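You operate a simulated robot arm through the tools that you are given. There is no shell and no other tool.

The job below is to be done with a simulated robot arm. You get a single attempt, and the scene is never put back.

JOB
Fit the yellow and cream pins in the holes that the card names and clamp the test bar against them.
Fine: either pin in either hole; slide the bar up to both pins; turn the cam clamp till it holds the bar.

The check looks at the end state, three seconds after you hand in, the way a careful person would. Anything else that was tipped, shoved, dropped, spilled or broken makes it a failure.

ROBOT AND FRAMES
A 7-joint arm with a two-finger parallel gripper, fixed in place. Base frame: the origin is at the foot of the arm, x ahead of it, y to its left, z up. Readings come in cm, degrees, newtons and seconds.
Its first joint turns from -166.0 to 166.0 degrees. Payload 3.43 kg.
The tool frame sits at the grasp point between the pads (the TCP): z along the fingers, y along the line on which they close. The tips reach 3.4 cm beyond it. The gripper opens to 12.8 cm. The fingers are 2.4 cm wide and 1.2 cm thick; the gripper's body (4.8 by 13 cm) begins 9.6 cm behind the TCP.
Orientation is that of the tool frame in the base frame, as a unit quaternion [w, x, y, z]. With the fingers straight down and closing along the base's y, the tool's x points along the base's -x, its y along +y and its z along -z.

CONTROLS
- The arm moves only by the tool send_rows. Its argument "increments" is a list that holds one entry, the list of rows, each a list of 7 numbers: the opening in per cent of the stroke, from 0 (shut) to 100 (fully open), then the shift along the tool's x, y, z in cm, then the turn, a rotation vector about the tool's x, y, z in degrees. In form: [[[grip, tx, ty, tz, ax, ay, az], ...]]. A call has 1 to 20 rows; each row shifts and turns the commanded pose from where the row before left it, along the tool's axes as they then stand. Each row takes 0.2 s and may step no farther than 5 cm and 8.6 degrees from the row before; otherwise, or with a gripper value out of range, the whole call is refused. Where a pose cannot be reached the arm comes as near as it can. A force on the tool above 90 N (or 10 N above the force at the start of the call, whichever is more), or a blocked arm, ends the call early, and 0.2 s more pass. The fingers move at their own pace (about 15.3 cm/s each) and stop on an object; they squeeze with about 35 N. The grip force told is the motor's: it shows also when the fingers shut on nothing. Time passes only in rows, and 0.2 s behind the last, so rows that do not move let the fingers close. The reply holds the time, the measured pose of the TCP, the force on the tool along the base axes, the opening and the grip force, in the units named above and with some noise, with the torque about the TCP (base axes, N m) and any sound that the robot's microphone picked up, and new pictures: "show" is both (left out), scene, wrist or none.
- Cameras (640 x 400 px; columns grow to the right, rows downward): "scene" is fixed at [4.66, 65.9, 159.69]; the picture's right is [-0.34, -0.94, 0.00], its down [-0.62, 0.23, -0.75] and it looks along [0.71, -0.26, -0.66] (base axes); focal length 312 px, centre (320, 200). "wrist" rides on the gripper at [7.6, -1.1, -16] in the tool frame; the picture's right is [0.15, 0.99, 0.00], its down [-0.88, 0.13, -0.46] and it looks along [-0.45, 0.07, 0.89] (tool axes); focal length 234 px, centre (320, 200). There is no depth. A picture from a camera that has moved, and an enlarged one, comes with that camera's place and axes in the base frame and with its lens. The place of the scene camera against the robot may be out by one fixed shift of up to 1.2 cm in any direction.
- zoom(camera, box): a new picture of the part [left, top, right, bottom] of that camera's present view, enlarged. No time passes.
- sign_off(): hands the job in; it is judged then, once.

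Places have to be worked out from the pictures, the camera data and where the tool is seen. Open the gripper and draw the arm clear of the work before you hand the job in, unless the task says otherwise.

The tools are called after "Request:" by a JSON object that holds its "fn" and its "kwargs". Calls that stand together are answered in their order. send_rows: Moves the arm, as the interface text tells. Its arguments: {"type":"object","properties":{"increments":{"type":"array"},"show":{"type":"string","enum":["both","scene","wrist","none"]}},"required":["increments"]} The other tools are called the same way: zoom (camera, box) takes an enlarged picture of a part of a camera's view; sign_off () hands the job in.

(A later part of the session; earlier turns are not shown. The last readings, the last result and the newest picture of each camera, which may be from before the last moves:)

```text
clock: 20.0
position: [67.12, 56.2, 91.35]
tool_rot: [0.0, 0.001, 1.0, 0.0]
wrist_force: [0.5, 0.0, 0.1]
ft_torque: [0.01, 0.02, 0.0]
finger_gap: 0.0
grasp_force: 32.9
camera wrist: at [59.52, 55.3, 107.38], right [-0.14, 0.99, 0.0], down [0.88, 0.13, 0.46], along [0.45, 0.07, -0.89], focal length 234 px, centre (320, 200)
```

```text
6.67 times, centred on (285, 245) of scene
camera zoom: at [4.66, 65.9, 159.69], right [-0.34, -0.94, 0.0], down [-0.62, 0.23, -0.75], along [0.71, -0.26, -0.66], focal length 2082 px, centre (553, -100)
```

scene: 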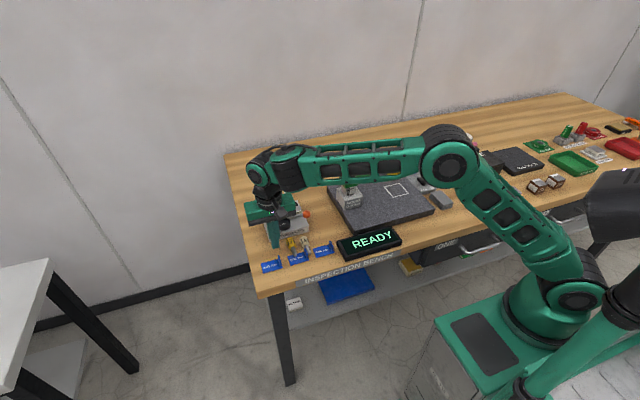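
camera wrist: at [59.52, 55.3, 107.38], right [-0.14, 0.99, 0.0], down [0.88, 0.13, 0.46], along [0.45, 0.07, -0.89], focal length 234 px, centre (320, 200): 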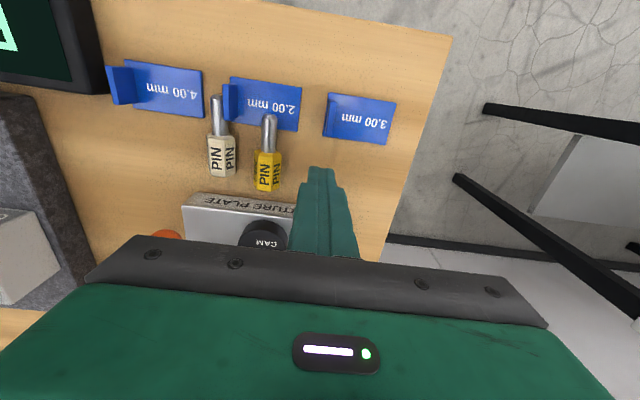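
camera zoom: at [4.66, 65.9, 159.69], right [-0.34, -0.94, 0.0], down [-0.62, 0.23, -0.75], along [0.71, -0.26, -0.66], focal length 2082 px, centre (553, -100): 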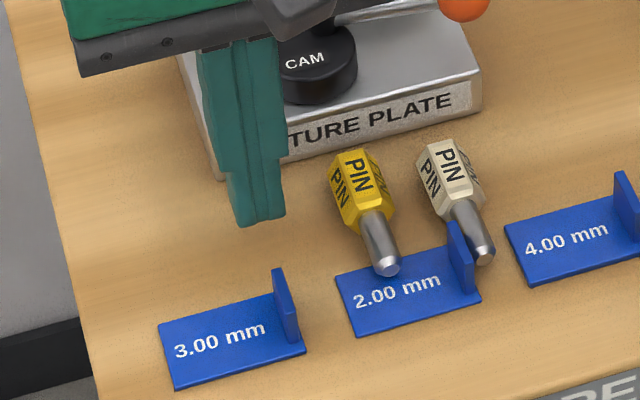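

Tip is at z≈87.95. I'll step down gently until contact.

Request:
{"fn": "send_rows", "kwargs": {"increments": [[[0, 0, 0, 0.4, 0, 0, 0], [0, 0, 0, 0.4, 0, 0, 0], [0, 0, 0, 0.3, 0, 0, 0], [0, 0, 0, 0, 0, 0, 0]]], "show": "none"}}

```text
clock: 21.0
position: [67.16, 56.26, 90.4]
tool_rot: [0.0, 0.0, 1.0, 0.0]
wrist_force: [-0.5, 0.0, 0.0]
ft_torque: [-0.02, 0.02, -0.01]
finger_gap: 0.0
grasp_force: 33.1
```

No contact with the tip at about 86.9. I'll keep stepping down.

Request:
{"fn": "send_rows", "kwargs": {"increments": [[[0, 0, 0, 0.2, 0, 0, 0], [0, 0, 0, 0.2, 0, 0, 0], [0, 0, 0, 0.1, 0, 0, 0], [0, 0, 0, 0, 0, 0, 0]]], "show": "none"}}

Request:
{"fn": "send_rows", "kwargs": {"increments": [[[0, 0, 0, 0.2, 0, 0, 0], [0, 0, 0, 0, 0, 0, 0]]], "show": "none"}}

Request:
{"fn": "send_rows", "kwargs": {"increments": [[[0, 0, 0, 0.2, 0, 0, 0], [0, 0, 0, 0, 0, 0, 0]]], "show": "none"}}

```text
clock: 22.0
position: [66.99, 56.36, 89.79]
tool_rot: [0.0, 0.001, 1.0, 0.001]
wrist_force: [0.1, -0.9, 0.7]
ft_torque: [-0.01, 0.01, 0.02]
finger_gap: 0.0
grasp_force: 33.5
```

```text
clock: 22.6
position: [67.12, 56.39, 89.79]
tool_rot: [0.0, 0.002, 1.0, 0.0]
wrist_force: [-0.5, -0.2, 0.7]
ft_torque: [0.04, -0.01, 0.01]
finger_gap: 0.01
grasp_force: 32.8
```

```text
clock: 23.2
position: [66.97, 56.41, 89.44]
tool_rot: [0.001, 0.0, 1.0, 0.0]
wrist_force: [0.4, 0.0, -0.7]
ft_torque: [-0.01, 0.01, 0.03]
finger_gap: 0.0
grasp_force: 33.0
```

Still free at a tip height of about 86.05, so the table is indeed lower than I estimated. Continuing.

Request:
{"fn": "send_rows", "kwargs": {"increments": [[[0, 0, 0, 0.2, 0, 0, 0], [0, 0, 0, 0, 0, 0, 0]]], "show": "none"}}

Request:
{"fn": "send_rows", "kwargs": {"increments": [[[0, 0, 0, 0.2, 0, 0, 0], [0, 0, 0, 0, 0, 0, 0]]], "show": "none"}}

Request:
{"fn": "send_rows", "kwargs": {"increments": [[[0, 0, 0, 0.2, 0, 0, 0], [0, 0, 0, 0, 0, 0, 0]]], "show": "both"}}

Request:
{"fn": "zoom", "kwargs": {"camera": "scene", "box": [265, 225, 305, 255]}}

```text
clock: 23.8
position: [66.94, 56.37, 89.45]
tool_rot: [0.001, 0.0, 1.0, 0.002]
wrist_force: [-0.5, -1.2, 14.6]
ft_torque: [-0.06, 0.2, 0.02]
finger_gap: 0.01
grasp_force: 33.6
```

```text
clock: 24.4
position: [67.1, 56.3, 89.55]
tool_rot: [0.002, 0.0, 1.0, 0.002]
wrist_force: [1.2, -0.1, 39.9]
ft_torque: [-0.14, 0.39, 0.13]
finger_gap: 0.0
grasp_force: 33.2
```

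```text
clock: 25.0
position: [66.91, 56.42, 89.43]
tool_rot: [0.003, 0.001, 1.0, 0.004]
wrist_force: [1.5, -2.5, 58.3]
ft_torque: [-0.2, 0.6, 0.1]
finger_gap: 0.0
grasp_force: 33.0
camera wrist: at [59.39, 55.18, 105.37], right [-0.14, 0.99, 0.01], down [0.88, 0.13, 0.46], along [0.46, 0.07, -0.89], focal length 234 px, centre (320, 200)
```

scene: 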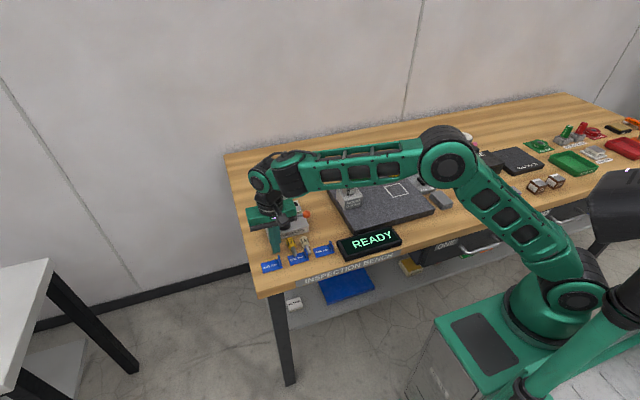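
wrist: 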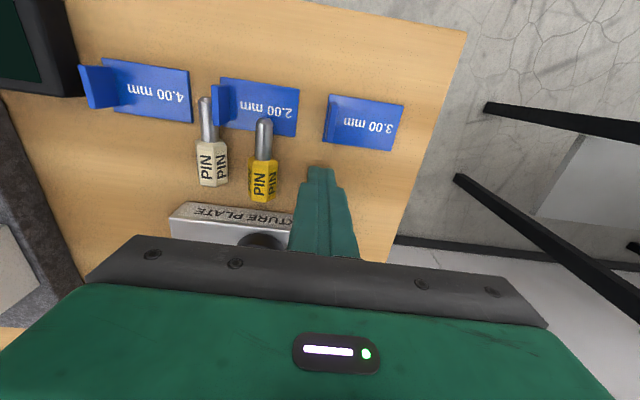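

```text
13.33 times, centred on (285, 240) of scene
camera zoom: at [4.66, 65.9, 159.69], right [-0.34, -0.94, 0.0], down [-0.62, 0.23, -0.75], along [0.71, -0.26, -0.66], focal length 4164 px, centre (787, -333)
```

zoom: 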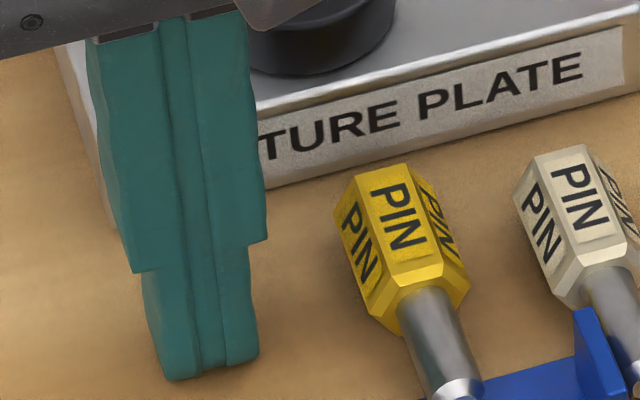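

Contact begins at TCP z≈89.47, so the table is at z≈86.07 (about 0.25 lower than I had assumed), which explains the shallow grip. I'll retreat up, move over the yellow pin and lean 20° this time, which allows a deeper grip.

Request:
{"fn": "send_rows", "kwargs": {"increments": [[[0, 0, 0, -2.5, 0, 0, 0], [0, -1.0, 0, -3.2, 0, 0, 0], [20, -1.0, -2.43, -1.5, 0, 0, 0], [40, 0, -2.43, 0, 0, 0, 0], [40, 0, 0, 0, 0, 6.67, 0], [40, 0, 0, 0, 0, 6.67, 0], [40, 0, 0, 0, 0, 6.66, 0], [40, 0, 0, 0, 0, 0, 0], [40, 0, 0, 0, 0, 0, 0]]]}}

Request:
{"fn": "zoom", "kwargs": {"camera": "wrist", "box": [240, 110, 400, 220]}}

```text
clock: 27.0
position: [69.06, 51.47, 96.1]
tool_rot: [-0.174, 0.001, 0.985, 0.001]
wrist_force: [0.4, 0.5, -0.7]
ft_torque: [0.02, -0.03, -0.04]
finger_gap: 5.09
grasp_force: 0.0
camera wrist: at [67.45, 50.45, 113.72], right [-0.14, 0.99, 0.05], down [0.98, 0.13, 0.13], along [0.12, 0.07, -0.99], focal length 234 px, centre (320, 200)
```

scene: 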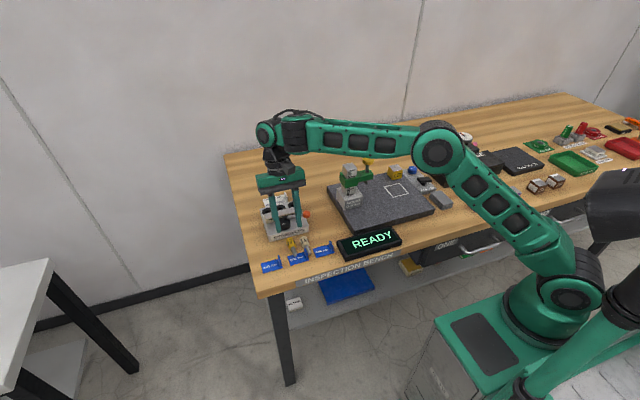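
wrist: 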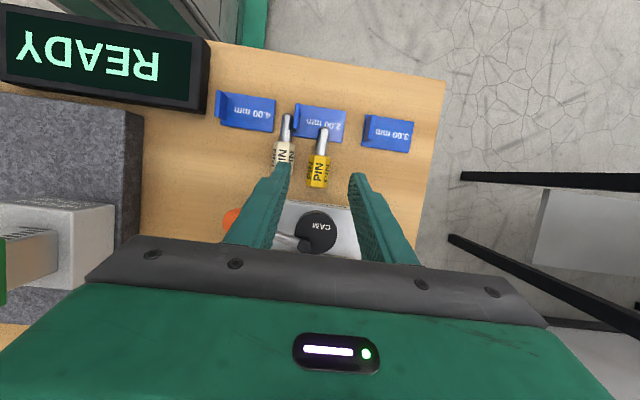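

```text
3.64 times, centred on (320, 165) of wrist
camera zoom: at [67.45, 50.45, 113.72], right [-0.14, 0.99, 0.05], down [0.98, 0.13, 0.13], along [0.12, 0.07, -0.99], focal length 852 px, centre (320, 327)
```

zoom: 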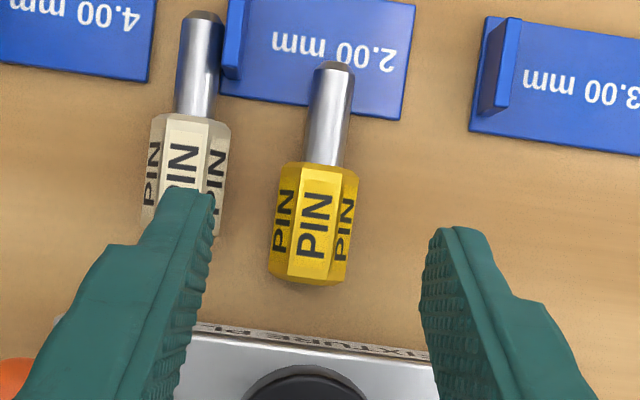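

The two pins are now only about 4 cm apart, so a finger can't fit well between the heads. I'll first move the yellow pin back toward +y by gripping its shank with the tool vertical, where there is room.

Request:
{"fn": "send_rows", "kwargs": {"increments": [[[18, 0, 0, 0, 0, -6.67, 0], [18, 0, 0, 0, 0, -6.67, 0], [18, 0, 0, 0, 0, -6.66, 0], [18, 2.23, 0.09, 1.2, 0, 0, 0], [18, 2.23, 0.1, 1.2, 0, 0, 0], [18, 0, 0, 1.2, 0, 0, 0], [18, 0, 0, 0, 0, 0, 0], [18, 0, 0, 0, 0, 0, 0]]]}}

Request:
{"fn": "zoom", "kwargs": {"camera": "wrist", "box": [240, 90, 400, 220]}}

Request:
{"fn": "zoom", "kwargs": {"camera": "scene", "box": [265, 225, 325, 265]}}

```text
clock: 28.8
position: [64.56, 51.79, 92.43]
tool_rot: [-0.001, 0.001, 1.0, 0.0]
wrist_force: [-0.1, -0.2, -1.0]
ft_torque: [0.02, -0.01, -0.01]
finger_gap: 2.3
grasp_force: 0.1
camera wrist: at [57.04, 50.6, 108.4], right [-0.14, 0.99, 0.0], down [0.88, 0.13, 0.46], along [0.45, 0.07, -0.89], focal length 234 px, centre (320, 200)
```

scene: 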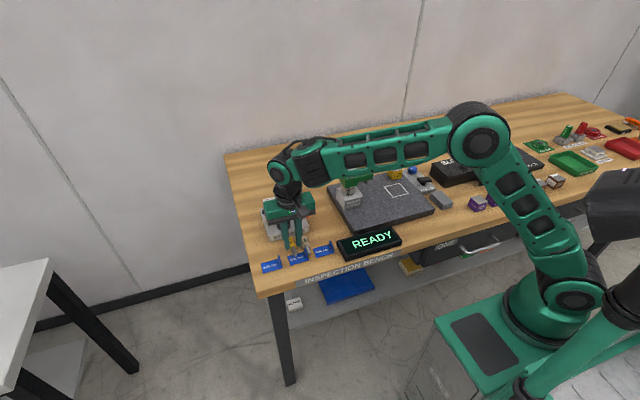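
wrist: 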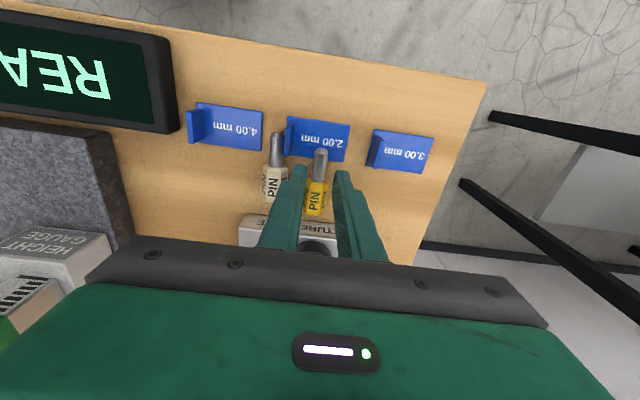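

```text
3.08 times, centred on (320, 155) of wrist
camera zoom: at [57.04, 50.6, 108.4], right [-0.14, 0.99, 0.0], down [0.88, 0.13, 0.46], along [0.45, 0.07, -0.89], focal length 720 px, centre (320, 338)
```

zoom: 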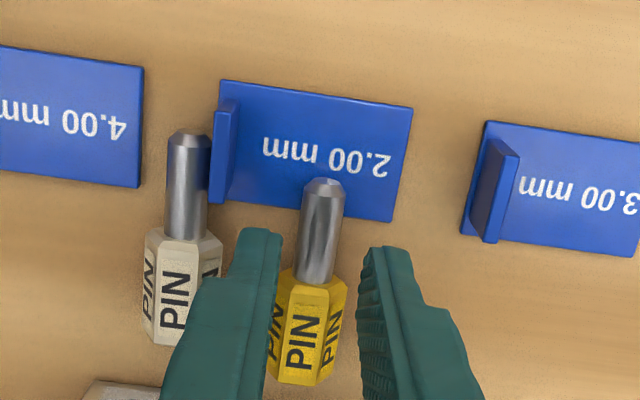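

```text
10.00 times, centred on (295, 245) of scene
camera zoom: at [4.66, 65.9, 159.69], right [-0.34, -0.94, 0.0], down [-0.62, 0.23, -0.75], along [0.71, -0.26, -0.66], focal length 3123 px, centre (570, -250)
```

zoom: 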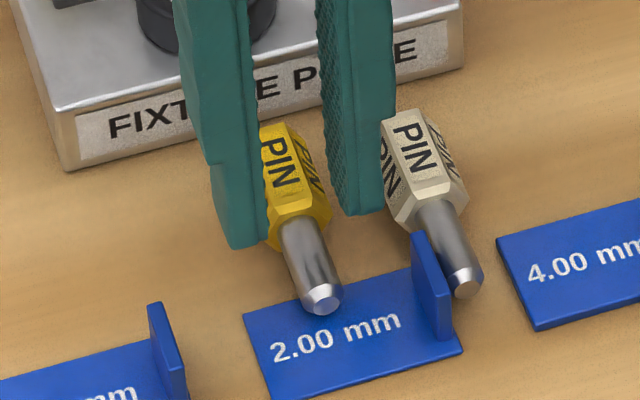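

The shank is centred between the fingers, with a gap to the cream pin. I'll descend to a tip height of about 86.5 and close on the shank.

Request:
{"fn": "send_rows", "kwargs": {"increments": [[[18, 0.1, -0.05, 0.9, 0, 0, 0], [18, 0.1, 0, 0.9, 0, 0, 0], [18, 0, 0, 0.7, 0, 0, 0], [18, 0, 0, 0, 0, 0, 0], [0, 0, 0, 0, 0, 0, 0], [0, 0, 0, 0, 0, 0, 0], [0, 0, 0, 0, 0, 0, 0]]]}}

Request:
{"fn": "zoom", "kwargs": {"camera": "wrist", "box": [240, 90, 400, 220]}}

```text
clock: 30.4
position: [64.25, 51.65, 89.88]
tool_rot: [0.0, 0.0, 1.0, 0.0]
wrist_force: [-0.1, 0.1, 0.7]
ft_torque: [0.02, 0.05, -0.01]
finger_gap: 1.18
grasp_force: 34.9
camera wrist: at [56.81, 50.56, 105.93], right [-0.15, 0.99, 0.0], down [0.88, 0.13, 0.46], along [0.45, 0.07, -0.89], focal length 234 px, centre (320, 200)
```

scene: 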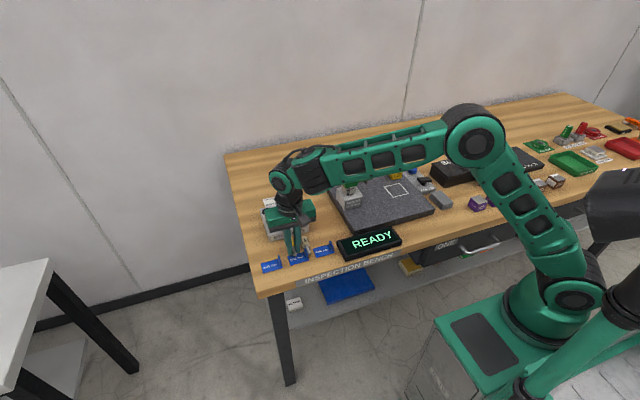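
wrist: 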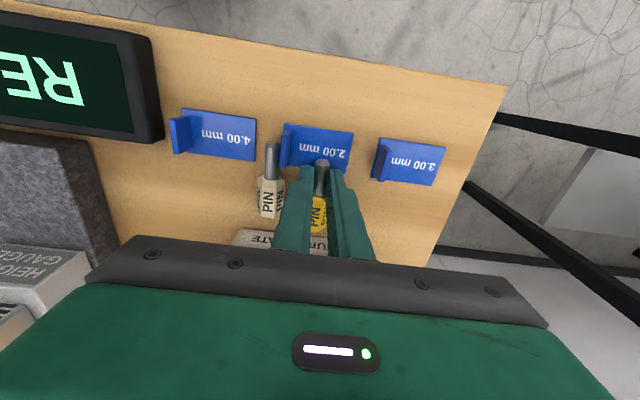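

```text
3.08 times, centred on (320, 155) of wrist
camera zoom: at [56.81, 50.56, 105.93], right [-0.15, 0.99, 0.0], down [0.88, 0.13, 0.46], along [0.45, 0.07, -0.89], focal length 720 px, centre (320, 338)
```

zoom: 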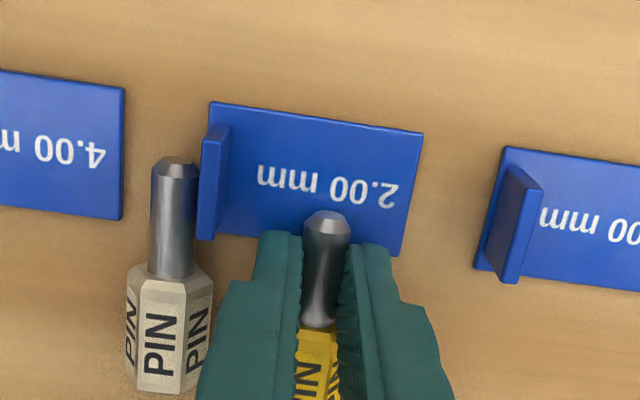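

The shank is held (1.18 cm). I'll lift slightly, carry it 2.35 cm toward +y and set it down gently.

Request:
{"fn": "send_rows", "kwargs": {"increments": [[[0, 0, 0, -0.7, 0, 0, 0], [0, 0, 0, -0.8, 0, 0, 0], [0, 0, 0.8, 0, 0, 0, 0], [0, 0, 0.8, 0, 0, 0, 0], [0, 0, 0.75, 0, 0, 0, 0], [0, 0, 0, 0.7, 0, 0, 0], [0, 0, 0, 0.75, 0, 0, 0], [0, 0, 0, 0, 0, 0, 0]]]}}

Request:
{"fn": "zoom", "kwargs": {"camera": "wrist", "box": [240, 90, 400, 220]}}

Request:
{"fn": "zoom", "kwargs": {"camera": "scene", "box": [265, 225, 325, 265]}}

```text
clock: 32.2
position: [64.36, 53.84, 89.93]
tool_rot: [0.0, 0.001, 1.0, 0.0]
wrist_force: [-0.4, -0.3, -1.3]
ft_torque: [0.01, 0.03, -0.01]
finger_gap: 1.14
grasp_force: 34.7
camera wrist: at [56.82, 52.91, 106.01], right [-0.15, 0.99, 0.0], down [0.88, 0.13, 0.46], along [0.45, 0.07, -0.89], focal length 234 px, centre (320, 200)
```

scene: 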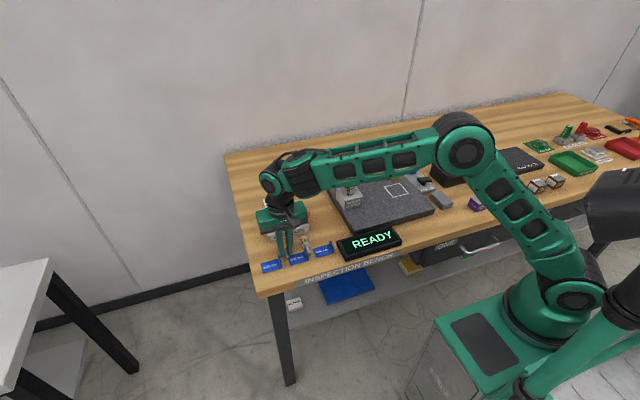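
wrist: 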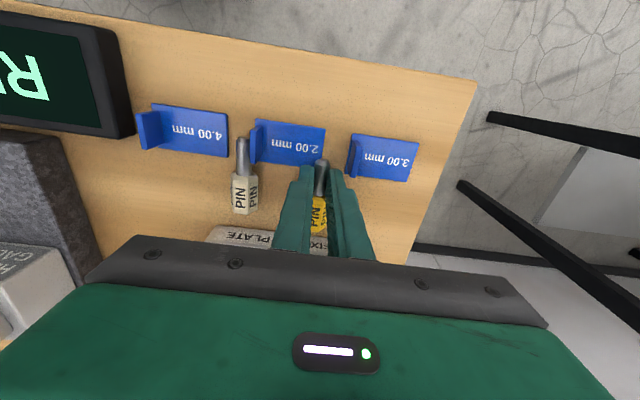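

```text
3.08 times, centred on (320, 155) of wrist
camera zoom: at [56.82, 52.91, 106.01], right [-0.15, 0.99, 0.0], down [0.88, 0.13, 0.46], along [0.45, 0.07, -0.89], focal length 720 px, centre (320, 338)
```

zoom: 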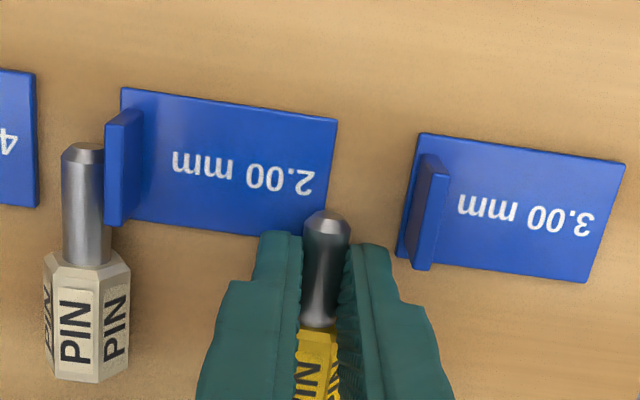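

```text
10.00 times, centred on (295, 245) of scene
camera zoom: at [4.66, 65.9, 159.69], right [-0.34, -0.94, 0.0], down [-0.62, 0.23, -0.75], along [0.71, -0.26, -0.66], focal length 3123 px, centre (570, -250)
```

zoom: 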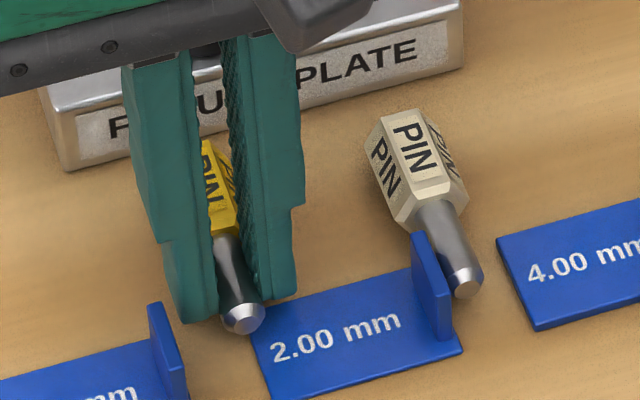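

The pin is back on the table at y≈53.9. I'll release, rise, lean 20° and take the pre-grasp pose over its head.

Request:
{"fn": "send_rows", "kwargs": {"increments": [[[14, 0, 0, 0, 0, 0, 0], [14, 0, 0, 0, 0, 0, 0], [14, 0, 0, -1.5, 0, 0, 0], [14, 0, 0, -2.3, 0, 0, 0], [32, -2.3, 0, -2.3, 0, 0, 0], [32, -2.3, 0, 0, 0, 6.67, 0], [32, 0, 0, 0, 0, 6.67, 0], [32, 0, 0, 0, 0, 6.66, 0], [32, 0, 0, 0, 0, 0, 0], [32, 0, 0, 0, 0, 0, 0]]]}}

Request:
{"fn": "zoom", "kwargs": {"camera": "wrist", "box": [240, 110, 400, 220]}}

```text
clock: 34.4
position: [69.05, 54.1, 96.21]
tool_rot: [-0.173, -0.001, 0.985, -0.001]
wrist_force: [0.9, -0.1, -0.3]
ft_torque: [-0.01, -0.01, 0.0]
finger_gap: 4.1
grasp_force: 0.1
camera wrist: at [67.4, 52.98, 113.78], right [-0.14, 0.99, 0.05], down [0.98, 0.13, 0.13], along [0.12, 0.07, -0.99], focal length 234 px, centre (320, 200)
```

scene: 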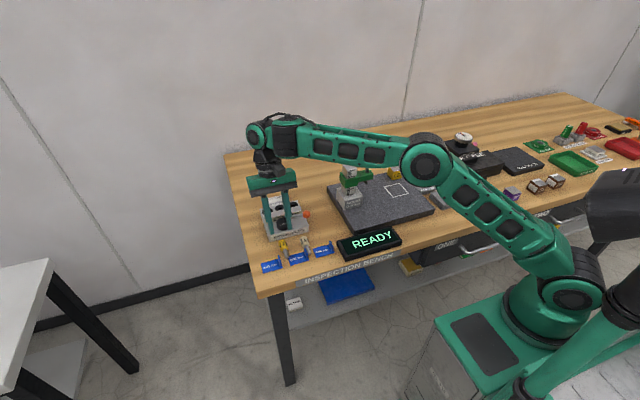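
wrist: 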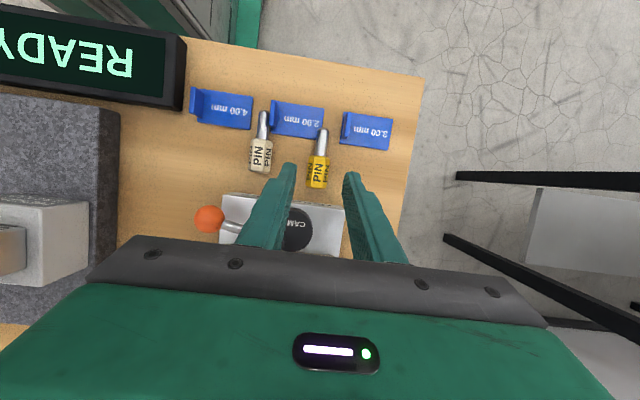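

```text
3.64 times, centred on (320, 165) of wrist
camera zoom: at [67.4, 52.98, 113.78], right [-0.14, 0.99, 0.05], down [0.98, 0.13, 0.13], along [0.12, 0.07, -0.99], focal length 852 px, centre (320, 327)
```

zoom: 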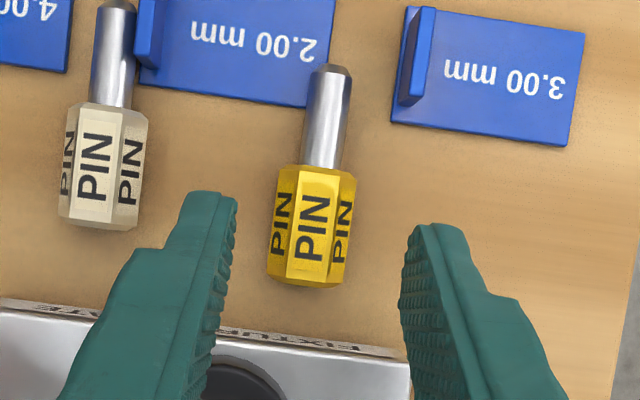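

The pin axis is at y≈54.1 and aligned with the TCP. I'll descend to grip depth, with the lowest tip corner about 0.05 cm above the table, then read the force.

Request:
{"fn": "send_rows", "kwargs": {"increments": [[[32, -0.6, 0, 1.75, 0, 0, 0], [32, -0.6, 0, 1.75, 0, 0, 0], [32, -0.6, 0, 1.75, 0, 0, 0], [32, -0.16, 0, 0.45, 0, 0, 0], [32, -0.15, 0, 0.4, 0, 0, 0], [32, 0, 0, 0, 0, 0, 0]]]}}

Request:
{"fn": "zoom", "kwargs": {"camera": "wrist", "box": [240, 110, 400, 220]}}

Request:
{"fn": "zoom", "kwargs": {"camera": "scene", "box": [260, 220, 320, 260]}}

```text
clock: 35.8
position: [68.83, 54.01, 89.62]
tool_rot: [-0.174, 0.001, 0.985, 0.0]
wrist_force: [-0.4, -0.5, -0.4]
ft_torque: [0.0, 0.02, 0.02]
finger_gap: 4.12
grasp_force: 0.1
camera wrist: at [67.25, 52.95, 107.31], right [-0.14, 0.99, 0.05], down [0.98, 0.13, 0.13], along [0.12, 0.07, -0.99], focal length 234 px, centre (320, 200)
```

scene: 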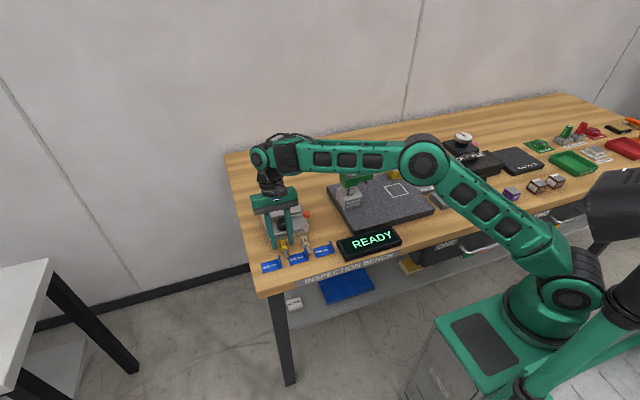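
wrist: 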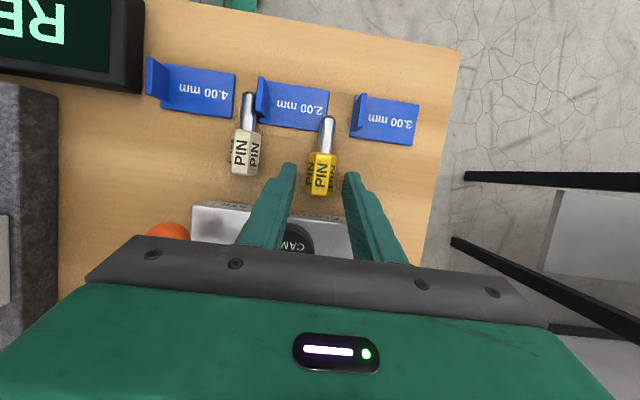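

```text
3.64 times, centred on (320, 165) of wrist
camera zoom: at [67.25, 52.95, 107.31], right [-0.14, 0.99, 0.05], down [0.98, 0.13, 0.13], along [0.12, 0.07, -0.99], focal length 852 px, centre (320, 327)
```

zoom: 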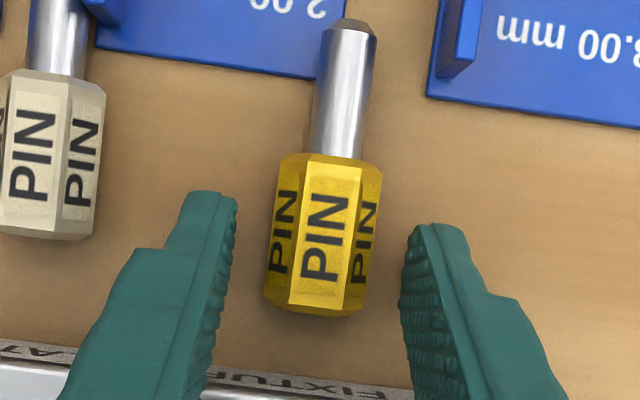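

```text
10.00 times, centred on (290, 240) of scene
camera zoom: at [4.66, 65.9, 159.69], right [-0.34, -0.94, 0.0], down [-0.62, 0.23, -0.75], along [0.71, -0.26, -0.66], focal length 3123 px, centre (620, -200)
```

zoom: 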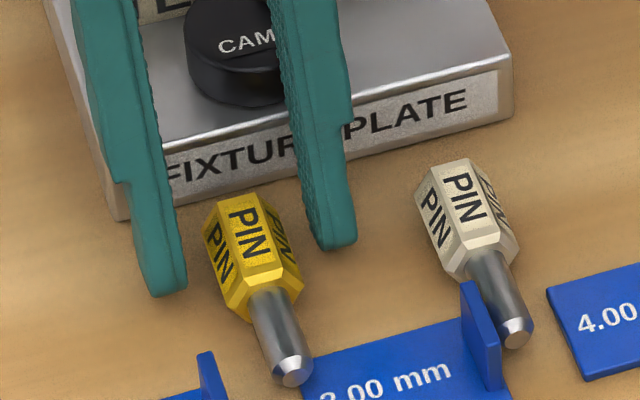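

Positioned without table contact. Closing on the head, then a small test lift.

Request:
{"fn": "send_rows", "kwargs": {"increments": [[[26, 0, 0, 0, 0, 0, 0], [20, 0, 0, 0, 0, 0, 0], [10, 0, 0, 0, 0, 0, 0], [0, 0, 0, 0, 0, 0, 0], [0, 0, 0, 0, 0, 0, 0], [0, 0, 0, 0, 0, 0, 0]]], "show": "none"}}

Request:
{"fn": "zoom", "kwargs": {"camera": "wrist", "box": [240, 110, 400, 220]}}

Request:
{"fn": "zoom", "kwargs": {"camera": "scene", "box": [260, 220, 320, 260]}}

```text
clock: 37.2
position: [68.8, 54.02, 89.58]
tool_rot: [-0.173, 0.001, 0.985, 0.0]
wrist_force: [-0.3, -0.4, -0.7]
ft_torque: [-0.03, 0.01, 0.02]
finger_gap: 2.29
grasp_force: 35.1
```

```text
3.64 times, centred on (320, 165) of wrist
camera zoom: at [67.25, 52.96, 107.31], right [-0.14, 0.99, 0.05], down [0.98, 0.13, 0.13], along [0.12, 0.07, -0.99], focal length 852 px, centre (320, 327)
```

zoom: 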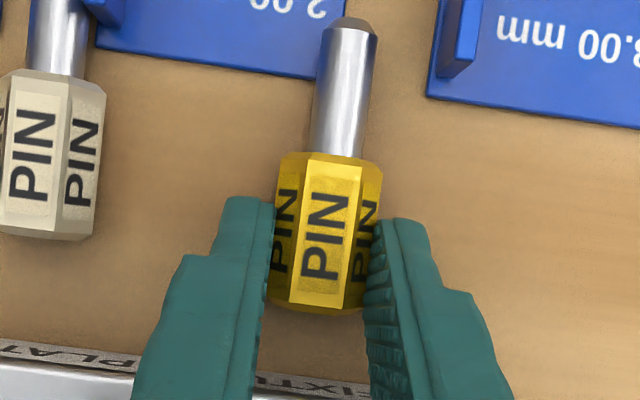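

```text
10.00 times, centred on (290, 240) of scene
camera zoom: at [4.66, 65.9, 159.69], right [-0.34, -0.94, 0.0], down [-0.62, 0.23, -0.75], along [0.71, -0.26, -0.66], focal length 3123 px, centre (620, -200)
```

zoom: 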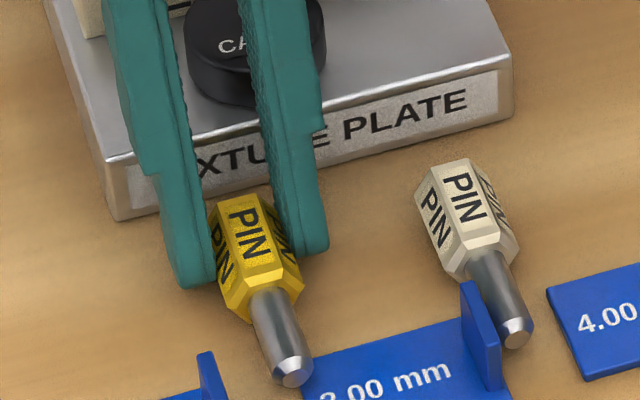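

The gap is 2.29 cm, which matches the head's corner-to-corner width. I'll lift slowly by 1 cm and recheck.

Request:
{"fn": "send_rows", "kwargs": {"increments": [[[0, 0.07, 0, -0.19, 0, 0, 0], [0, 0.1, 0, -0.28, 0, 0, 0], [0, 0.17, 0, -0.47, 0, 0, 0], [0, 0, 0, 0, 0, 0, 0]]], "show": "none"}}

Request:
{"fn": "zoom", "kwargs": {"camera": "wrist", "box": [240, 110, 400, 220]}}

Request:
{"fn": "zoom", "kwargs": {"camera": "scene", "box": [260, 220, 320, 260]}}

```text
clock: 38.2
position: [68.82, 53.91, 90.7]
tool_rot: [-0.174, 0.001, 0.985, 0.0]
wrist_force: [0.2, -1.4, -0.5]
ft_torque: [0.0, -0.04, -0.02]
finger_gap: 2.3
grasp_force: 35.2
```

```text
3.64 times, centred on (320, 165) of wrist
camera zoom: at [67.24, 52.97, 108.27], right [-0.14, 0.99, 0.05], down [0.98, 0.13, 0.13], along [0.12, 0.07, -0.99], focal length 852 px, centre (320, 327)
```

zoom: 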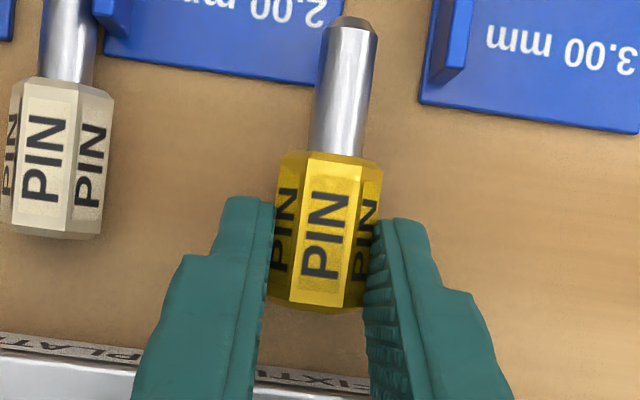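

```text
10.00 times, centred on (290, 240) of scene
camera zoom: at [4.66, 65.9, 159.69], right [-0.34, -0.94, 0.0], down [-0.62, 0.23, -0.75], along [0.71, -0.26, -0.66], focal length 3123 px, centre (620, -200)
```

zoom: 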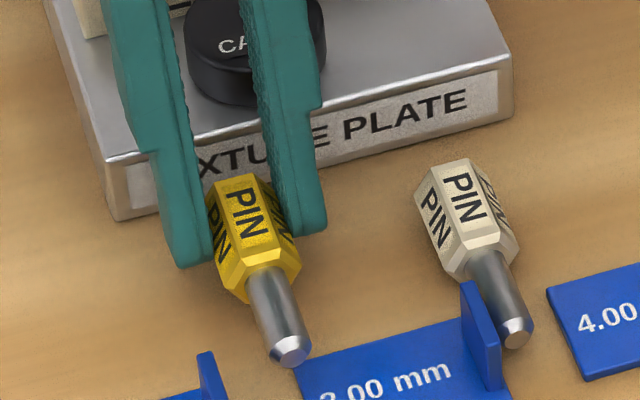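

It is holding. I'll lift further at moderate speed and back away toward the robot.

Request:
{"fn": "send_rows", "kwargs": {"increments": [[[0, 0.34, 0, -0.94, 0, 0, 0], [0, 0.51, 0, -1.41, 0, 0, 0], [0, 0.51, 0, -1.41, 0, 0, 0], [0, 0.51, 0, -1.41, 0, 0, 0], [0, 1.58, 0, 0.04, 0, 0, 0], [0, 1.58, 0, 0.04, 0, 0, 0], [0, 1.58, 0, 0.04, 0, 0, 0], [0, 0, 0, 0, 0, 0, 0]]]}}

Request:
{"fn": "zoom", "kwargs": {"camera": "wrist", "box": [240, 110, 400, 220]}}

```text
clock: 40.0
position: [64.48, 54.02, 97.61]
tool_rot: [-0.173, 0.0, 0.985, 0.0]
wrist_force: [0.3, -0.1, -0.6]
ft_torque: [0.05, -0.04, -0.01]
finger_gap: 2.27
grasp_force: 34.5
camera wrist: at [62.82, 53.01, 115.26], right [-0.14, 0.99, 0.05], down [0.98, 0.13, 0.13], along [0.12, 0.07, -0.99], focal length 234 px, centre (320, 200)
```

scene: 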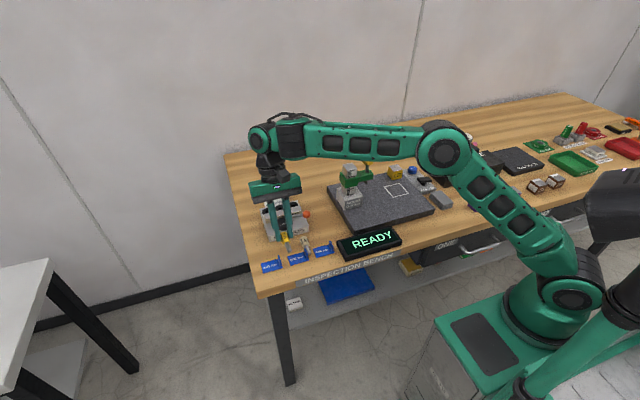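
wrist: 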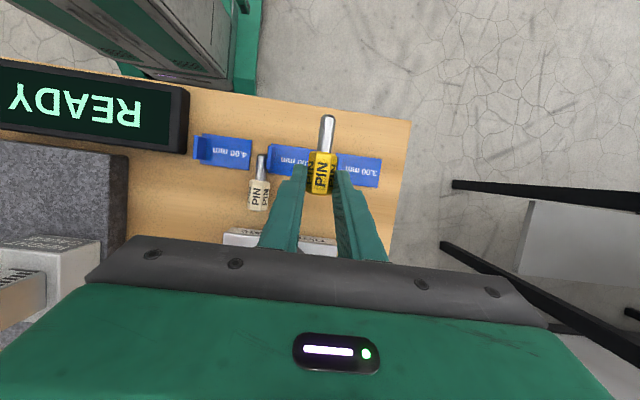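

```text
3.64 times, centred on (320, 165) of wrist
camera zoom: at [62.82, 53.01, 115.26], right [-0.14, 0.99, 0.05], down [0.98, 0.13, 0.13], along [0.12, 0.07, -0.99], focal length 852 px, centre (320, 327)
```

zoom: 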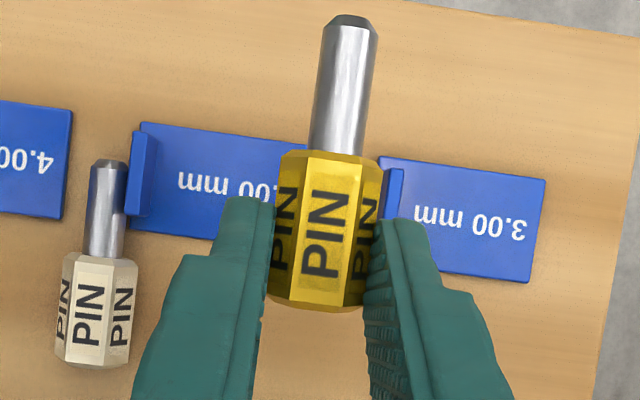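

A solid grip. Now I'll pitch the tool outward by 90°, which should swing the shank to point straight down.

Request:
{"fn": "send_rows", "kwargs": {"increments": [[[0, 0, 0, -0.5, 0, -4, 0], [0, 0, 0, -0.5, 0, -7, 0], [0, 0, 0, 0, 0, -7.5, 0], [0, 0, 0, 0, 0, -7.5, 0], [0, 0, 0, 0, 0, -7.5, 0], [0, 0, 0, 0, 0, -7.5, 0], [0, 0, 0, 0, 0, -7.5, 0], [0, 0, 0, 0, 0, -7.5, 0], [0, 0, 0, 0, 0, -7.5, 0], [0, 0, 0, 0, 0, -7.5, 0], [0, 0, 0, 0, 0, -7.5, 0], [0, 0, 0, 0, 0, -7, 0], [0, 0, 0, 0, 0, -4, 0], [0, 0, 0, 0, 0, 0, 0], [0, 0, 0, 0, 0, 0, 0]]]}}

Request:
{"fn": "zoom", "kwargs": {"camera": "wrist", "box": [240, 90, 400, 220]}}

Request:
{"fn": "zoom", "kwargs": {"camera": "scene", "box": [240, 180, 330, 260]}}

```text
clock: 43.2
position: [64.71, 53.97, 98.48]
tool_rot: [0.57, 0.0, 0.821, 0.0]
wrist_force: [0.4, -0.2, -1.3]
ft_torque: [-0.01, 0.05, 0.0]
finger_gap: 2.3
grasp_force: 34.6
camera wrist: at [47.11, 52.92, 97.12], right [-0.05, 0.99, -0.14], down [-0.12, 0.13, 0.98], along [0.99, 0.07, 0.11], focal length 234 px, centre (320, 200)
```

scene: 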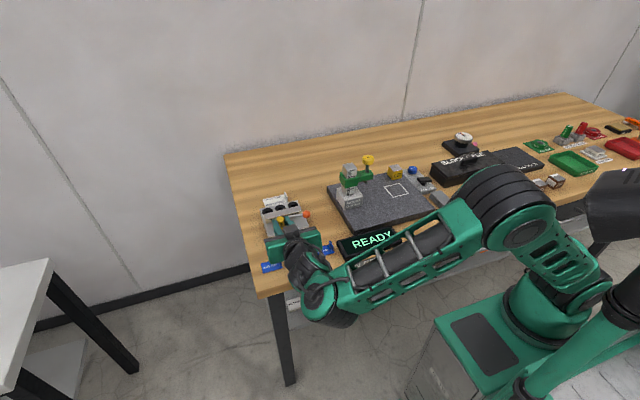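
wrist: 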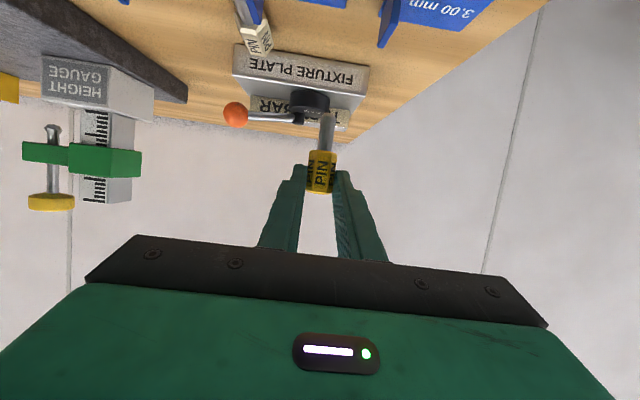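

```text
3.08 times, centred on (320, 155) of wrist
camera zoom: at [47.11, 52.92, 97.12], right [-0.05, 0.99, -0.14], down [-0.12, 0.13, 0.98], along [0.99, 0.07, 0.11], focal length 720 px, centre (320, 338)
```

zoom: 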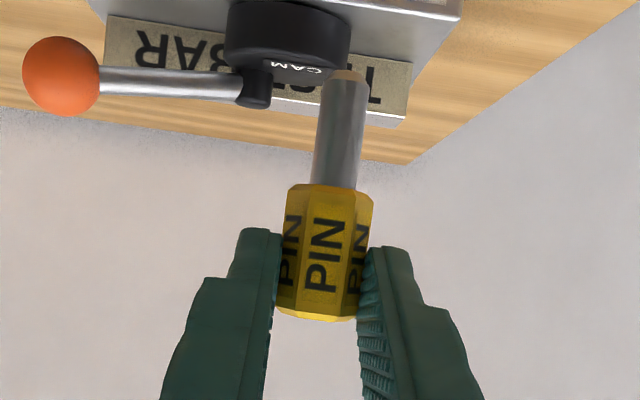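

```text
5.00 times, centred on (285, 220) of scene
camera zoom: at [4.66, 65.9, 159.69], right [-0.34, -0.94, 0.0], down [-0.62, 0.23, -0.75], along [0.71, -0.26, -0.66], focal length 1562 px, centre (495, 100)
```

zoom: 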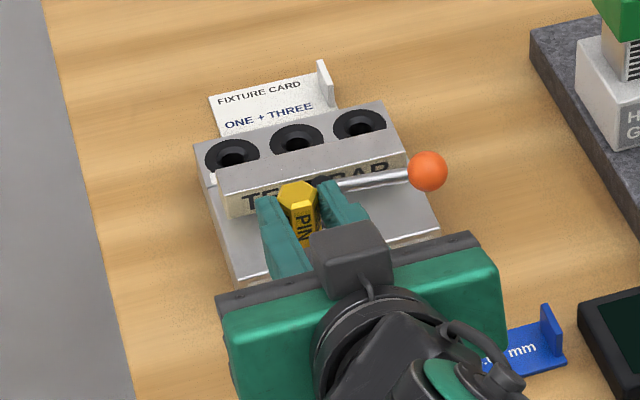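

The pin is vertical in the gripper. I'll rise 2 cm, carry it forward over hole ONE and keep the tip above the plate to check alignment.

Request:
{"fn": "send_rows", "kwargs": {"increments": [[[0, -0.94, 0, -0.35, 0, 0, 0], [0, -0.94, 0, -0.35, 0, 0, 0], [0, -0.8, 0.25, 2.1, 0, 0, 0], [0, -1.02, 0.3, 2.74, 0, 0, 0], [0, -1.02, 0.3, 2.74, 0, 0, 0], [0, -1.02, 0.3, 2.74, 0, 0, 0], [0, -0.9, 0.3, 2.4, 0, 0, 0], [0, -0.35, 0, 0.94, 0, 0, 0], [0, 0, 0, 0, 0, 0, 0], [0, 0, 0, 0, 0, 0, 0]]]}}

Request:
{"fn": "zoom", "kwargs": {"camera": "wrist", "box": [240, 90, 400, 220]}}

Request:
{"fn": "zoom", "kwargs": {"camera": "scene", "box": [255, 180, 315, 230]}}

```text
clock: 45.4
position: [79.36, 55.41, 100.68]
tool_rot: [0.57, 0.001, 0.822, -0.001]
wrist_force: [0.2, -0.1, -0.4]
ft_torque: [0.0, 0.04, 0.04]
finger_gap: 2.29
grasp_force: 35.0
camera wrist: at [61.74, 54.38, 99.2], right [-0.05, 0.99, -0.14], down [-0.12, 0.13, 0.98], along [0.99, 0.07, 0.11], focal length 234 px, centre (320, 200)
```

scene: 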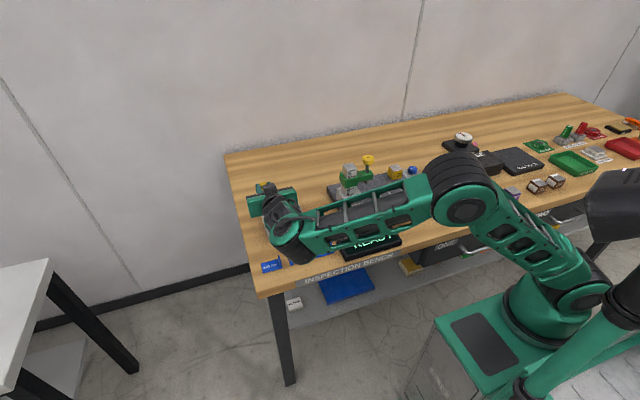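
wrist: 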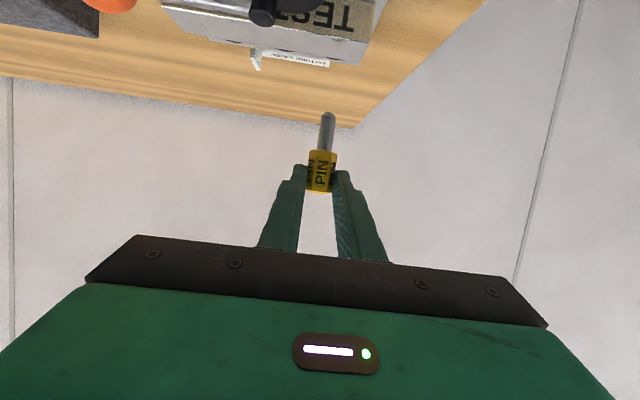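

```text
3.08 times, centred on (320, 155) of wrist
camera zoom: at [61.74, 54.38, 99.2], right [-0.05, 0.99, -0.14], down [-0.12, 0.13, 0.98], along [0.99, 0.07, 0.11], focal length 720 px, centre (320, 338)
```

zoom: 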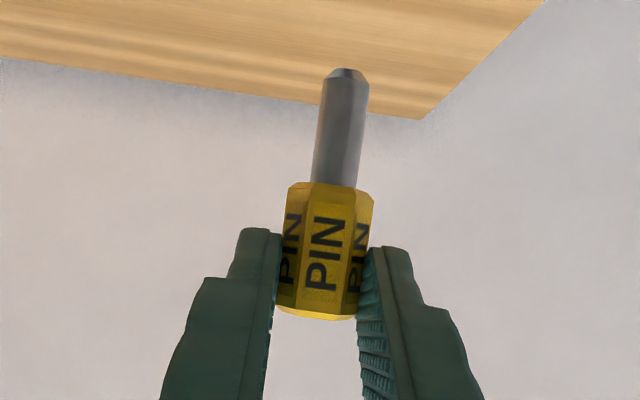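

```text
8.00 times, centred on (285, 205) of scene
camera zoom: at [4.66, 65.9, 159.69], right [-0.34, -0.94, 0.0], down [-0.62, 0.23, -0.75], along [0.71, -0.26, -0.66], focal length 2499 px, centre (600, 160)
```

zoom: 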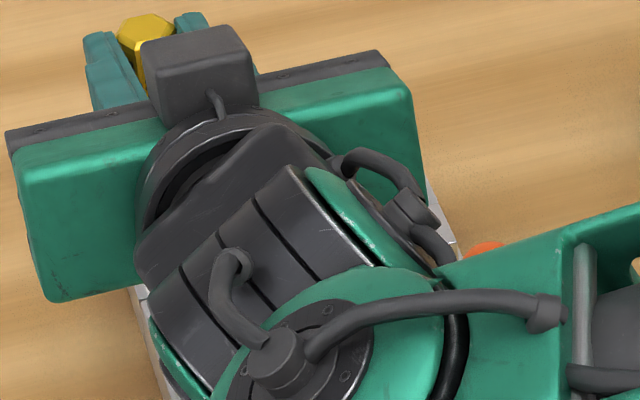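

Dead reckoning and the scene view of the hex head agree within 0.2 cm of the hole ONE axis (x≈81.7–81.85, y≈55.4). I'll lower until the tip is just above the funnel.

Request:
{"fn": "send_rows", "kwargs": {"increments": [[[0, 1.03, 0.03, 0.385, 0, 0, 0], [0, 1.03, 0, 0.385, 0, 0, 0], [0, 1.03, 0, 0.385, 0, 0, 0], [0, 0.94, 0, 0.35, 0, 0, 0], [0, 0, 0, 0, 0, 0, 0]]]}}

Request:
{"fn": "zoom", "kwargs": {"camera": "wrist", "box": [240, 50, 400, 220]}}

Request:
{"fn": "zoom", "kwargs": {"camera": "scene", "box": [245, 170, 305, 220]}}

```text
clock: 46.6
position: [79.33, 55.58, 96.29]
tool_rot: [0.571, 0.001, 0.821, 0.0]
wrist_force: [-0.7, -0.2, -0.3]
ft_torque: [0.0, 0.03, -0.02]
finger_gap: 2.29
grasp_force: 34.7
camera wrist: at [61.73, 54.44, 94.85], right [-0.05, 0.99, -0.14], down [-0.12, 0.13, 0.98], along [0.99, 0.07, 0.11], focal length 234 px, centre (320, 200)
```

scene: 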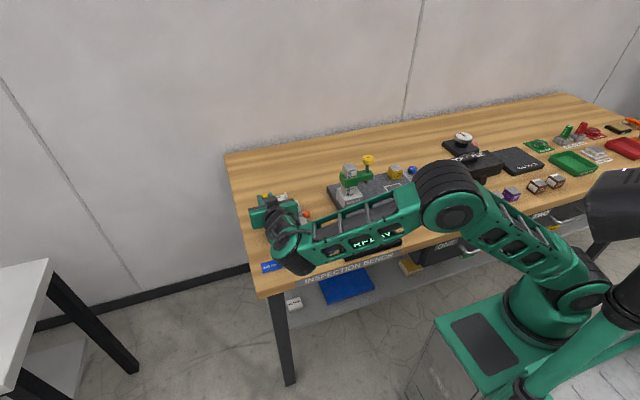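
wrist: 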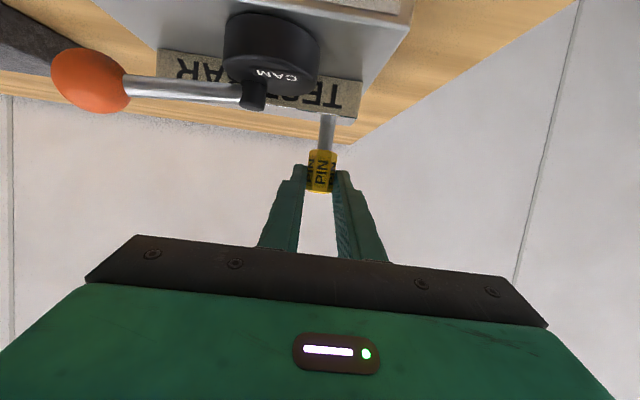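

```text
2.35 times, centred on (320, 135) of wrist
camera zoom: at [61.73, 54.44, 94.85], right [-0.05, 0.99, -0.14], down [-0.12, 0.13, 0.98], along [0.99, 0.07, 0.11], focal length 551 px, centre (320, 353)
```

zoom: 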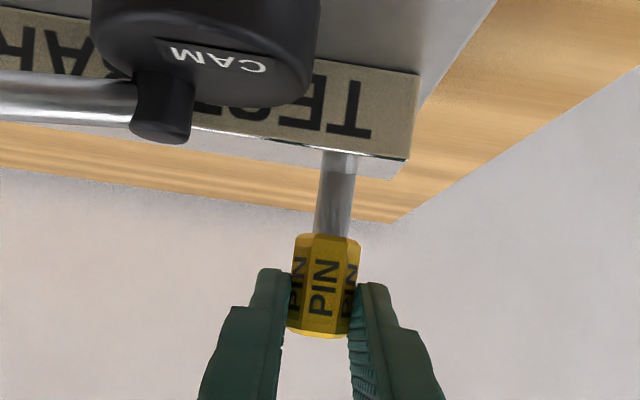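

```text
8.00 times, centred on (275, 195) of scene
camera zoom: at [4.66, 65.9, 159.69], right [-0.34, -0.94, 0.0], down [-0.62, 0.23, -0.75], along [0.71, -0.26, -0.66], focal length 2499 px, centre (680, 240)
```

zoom: 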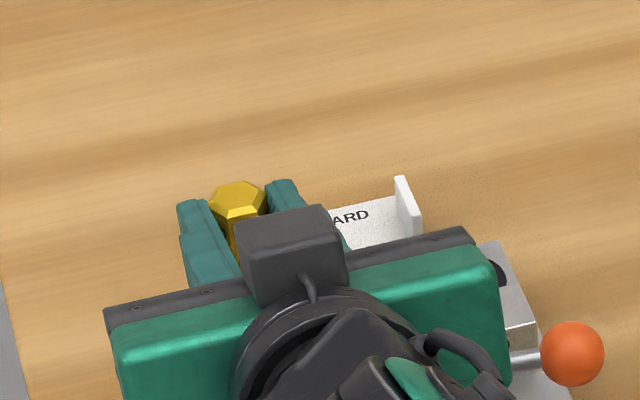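

The pin looks aligned behind the bar. I'll descend in small steps while reading the forces.

Request:
{"fn": "send_rows", "kwargs": {"increments": [[[0, 0.375, -0.04, 0.14, 0, 0, 0], [0, 0.375, -0.04, 0.14, 0, 0, 0], [0, 0, 0, 0, 0, 0, 0]]], "show": "none"}}

Request:
{"fn": "send_rows", "kwargs": {"increments": [[[0, 0.28, 0, 0.105, 0, 0, 0], [0, 0.28, 0, 0.105, 0, 0, 0], [0, 0, 0, 0, 0, 0, 0]]], "show": "none"}}

```text
clock: 47.4
position: [79.26, 55.4, 95.46]
tool_rot: [0.57, 0.0, 0.822, 0.0]
wrist_force: [-0.3, -0.3, -0.5]
ft_torque: [0.01, 0.04, 0.03]
finger_gap: 2.27
grasp_force: 35.0
```

```text
clock: 48.2
position: [79.29, 55.29, 94.83]
tool_rot: [0.57, 0.001, 0.822, -0.001]
wrist_force: [-0.2, 0.6, -1.0]
ft_torque: [0.03, 0.05, -0.01]
finger_gap: 2.29
grasp_force: 34.9
```

No contact force with the tip now below the plate surface, so it is in the funnel. I'll continue down.

Request:
{"fn": "send_rows", "kwargs": {"increments": [[[0, 0.28, 0, 0.105, 0, 0, 0], [0, 0.28, 0, 0.105, 0, 0, 0], [0, 0, 0, 0, 0, 0, 0]]], "show": "none"}}

Request:
{"fn": "zoom", "kwargs": {"camera": "wrist", "box": [240, 50, 400, 220]}}

Request:
{"fn": "zoom", "kwargs": {"camera": "scene", "box": [245, 170, 305, 220]}}

```text
clock: 49.0
position: [79.28, 55.39, 94.34]
tool_rot: [0.57, 0.001, 0.821, 0.0]
wrist_force: [0.3, 0.3, -1.4]
ft_torque: [0.0, 0.06, -0.03]
finger_gap: 2.26
grasp_force: 34.7
```

```text
2.35 times, centred on (320, 135) of wrist
camera zoom: at [61.75, 54.32, 92.83], right [-0.05, 0.99, -0.14], down [-0.12, 0.13, 0.98], along [0.99, 0.07, 0.11], focal length 551 px, centre (320, 353)
```

zoom: 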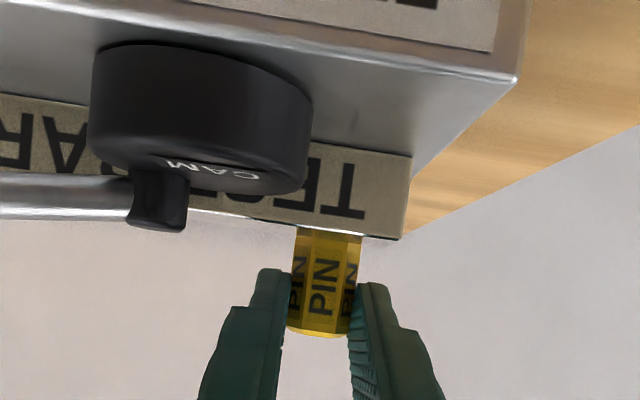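

```text
8.00 times, centred on (275, 195) of scene
camera zoom: at [4.66, 65.9, 159.69], right [-0.34, -0.94, 0.0], down [-0.62, 0.23, -0.75], along [0.71, -0.26, -0.66], focal length 2499 px, centre (680, 240)
```

zoom: 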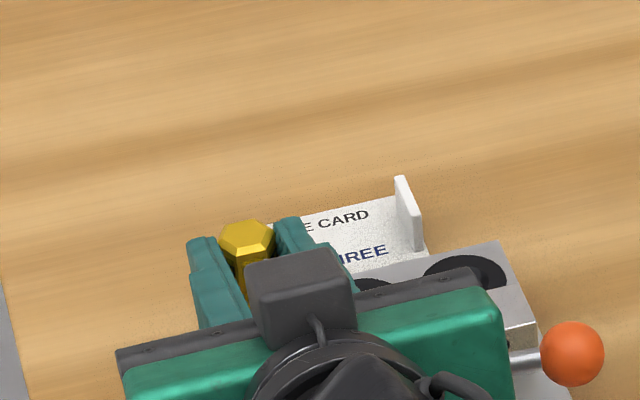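

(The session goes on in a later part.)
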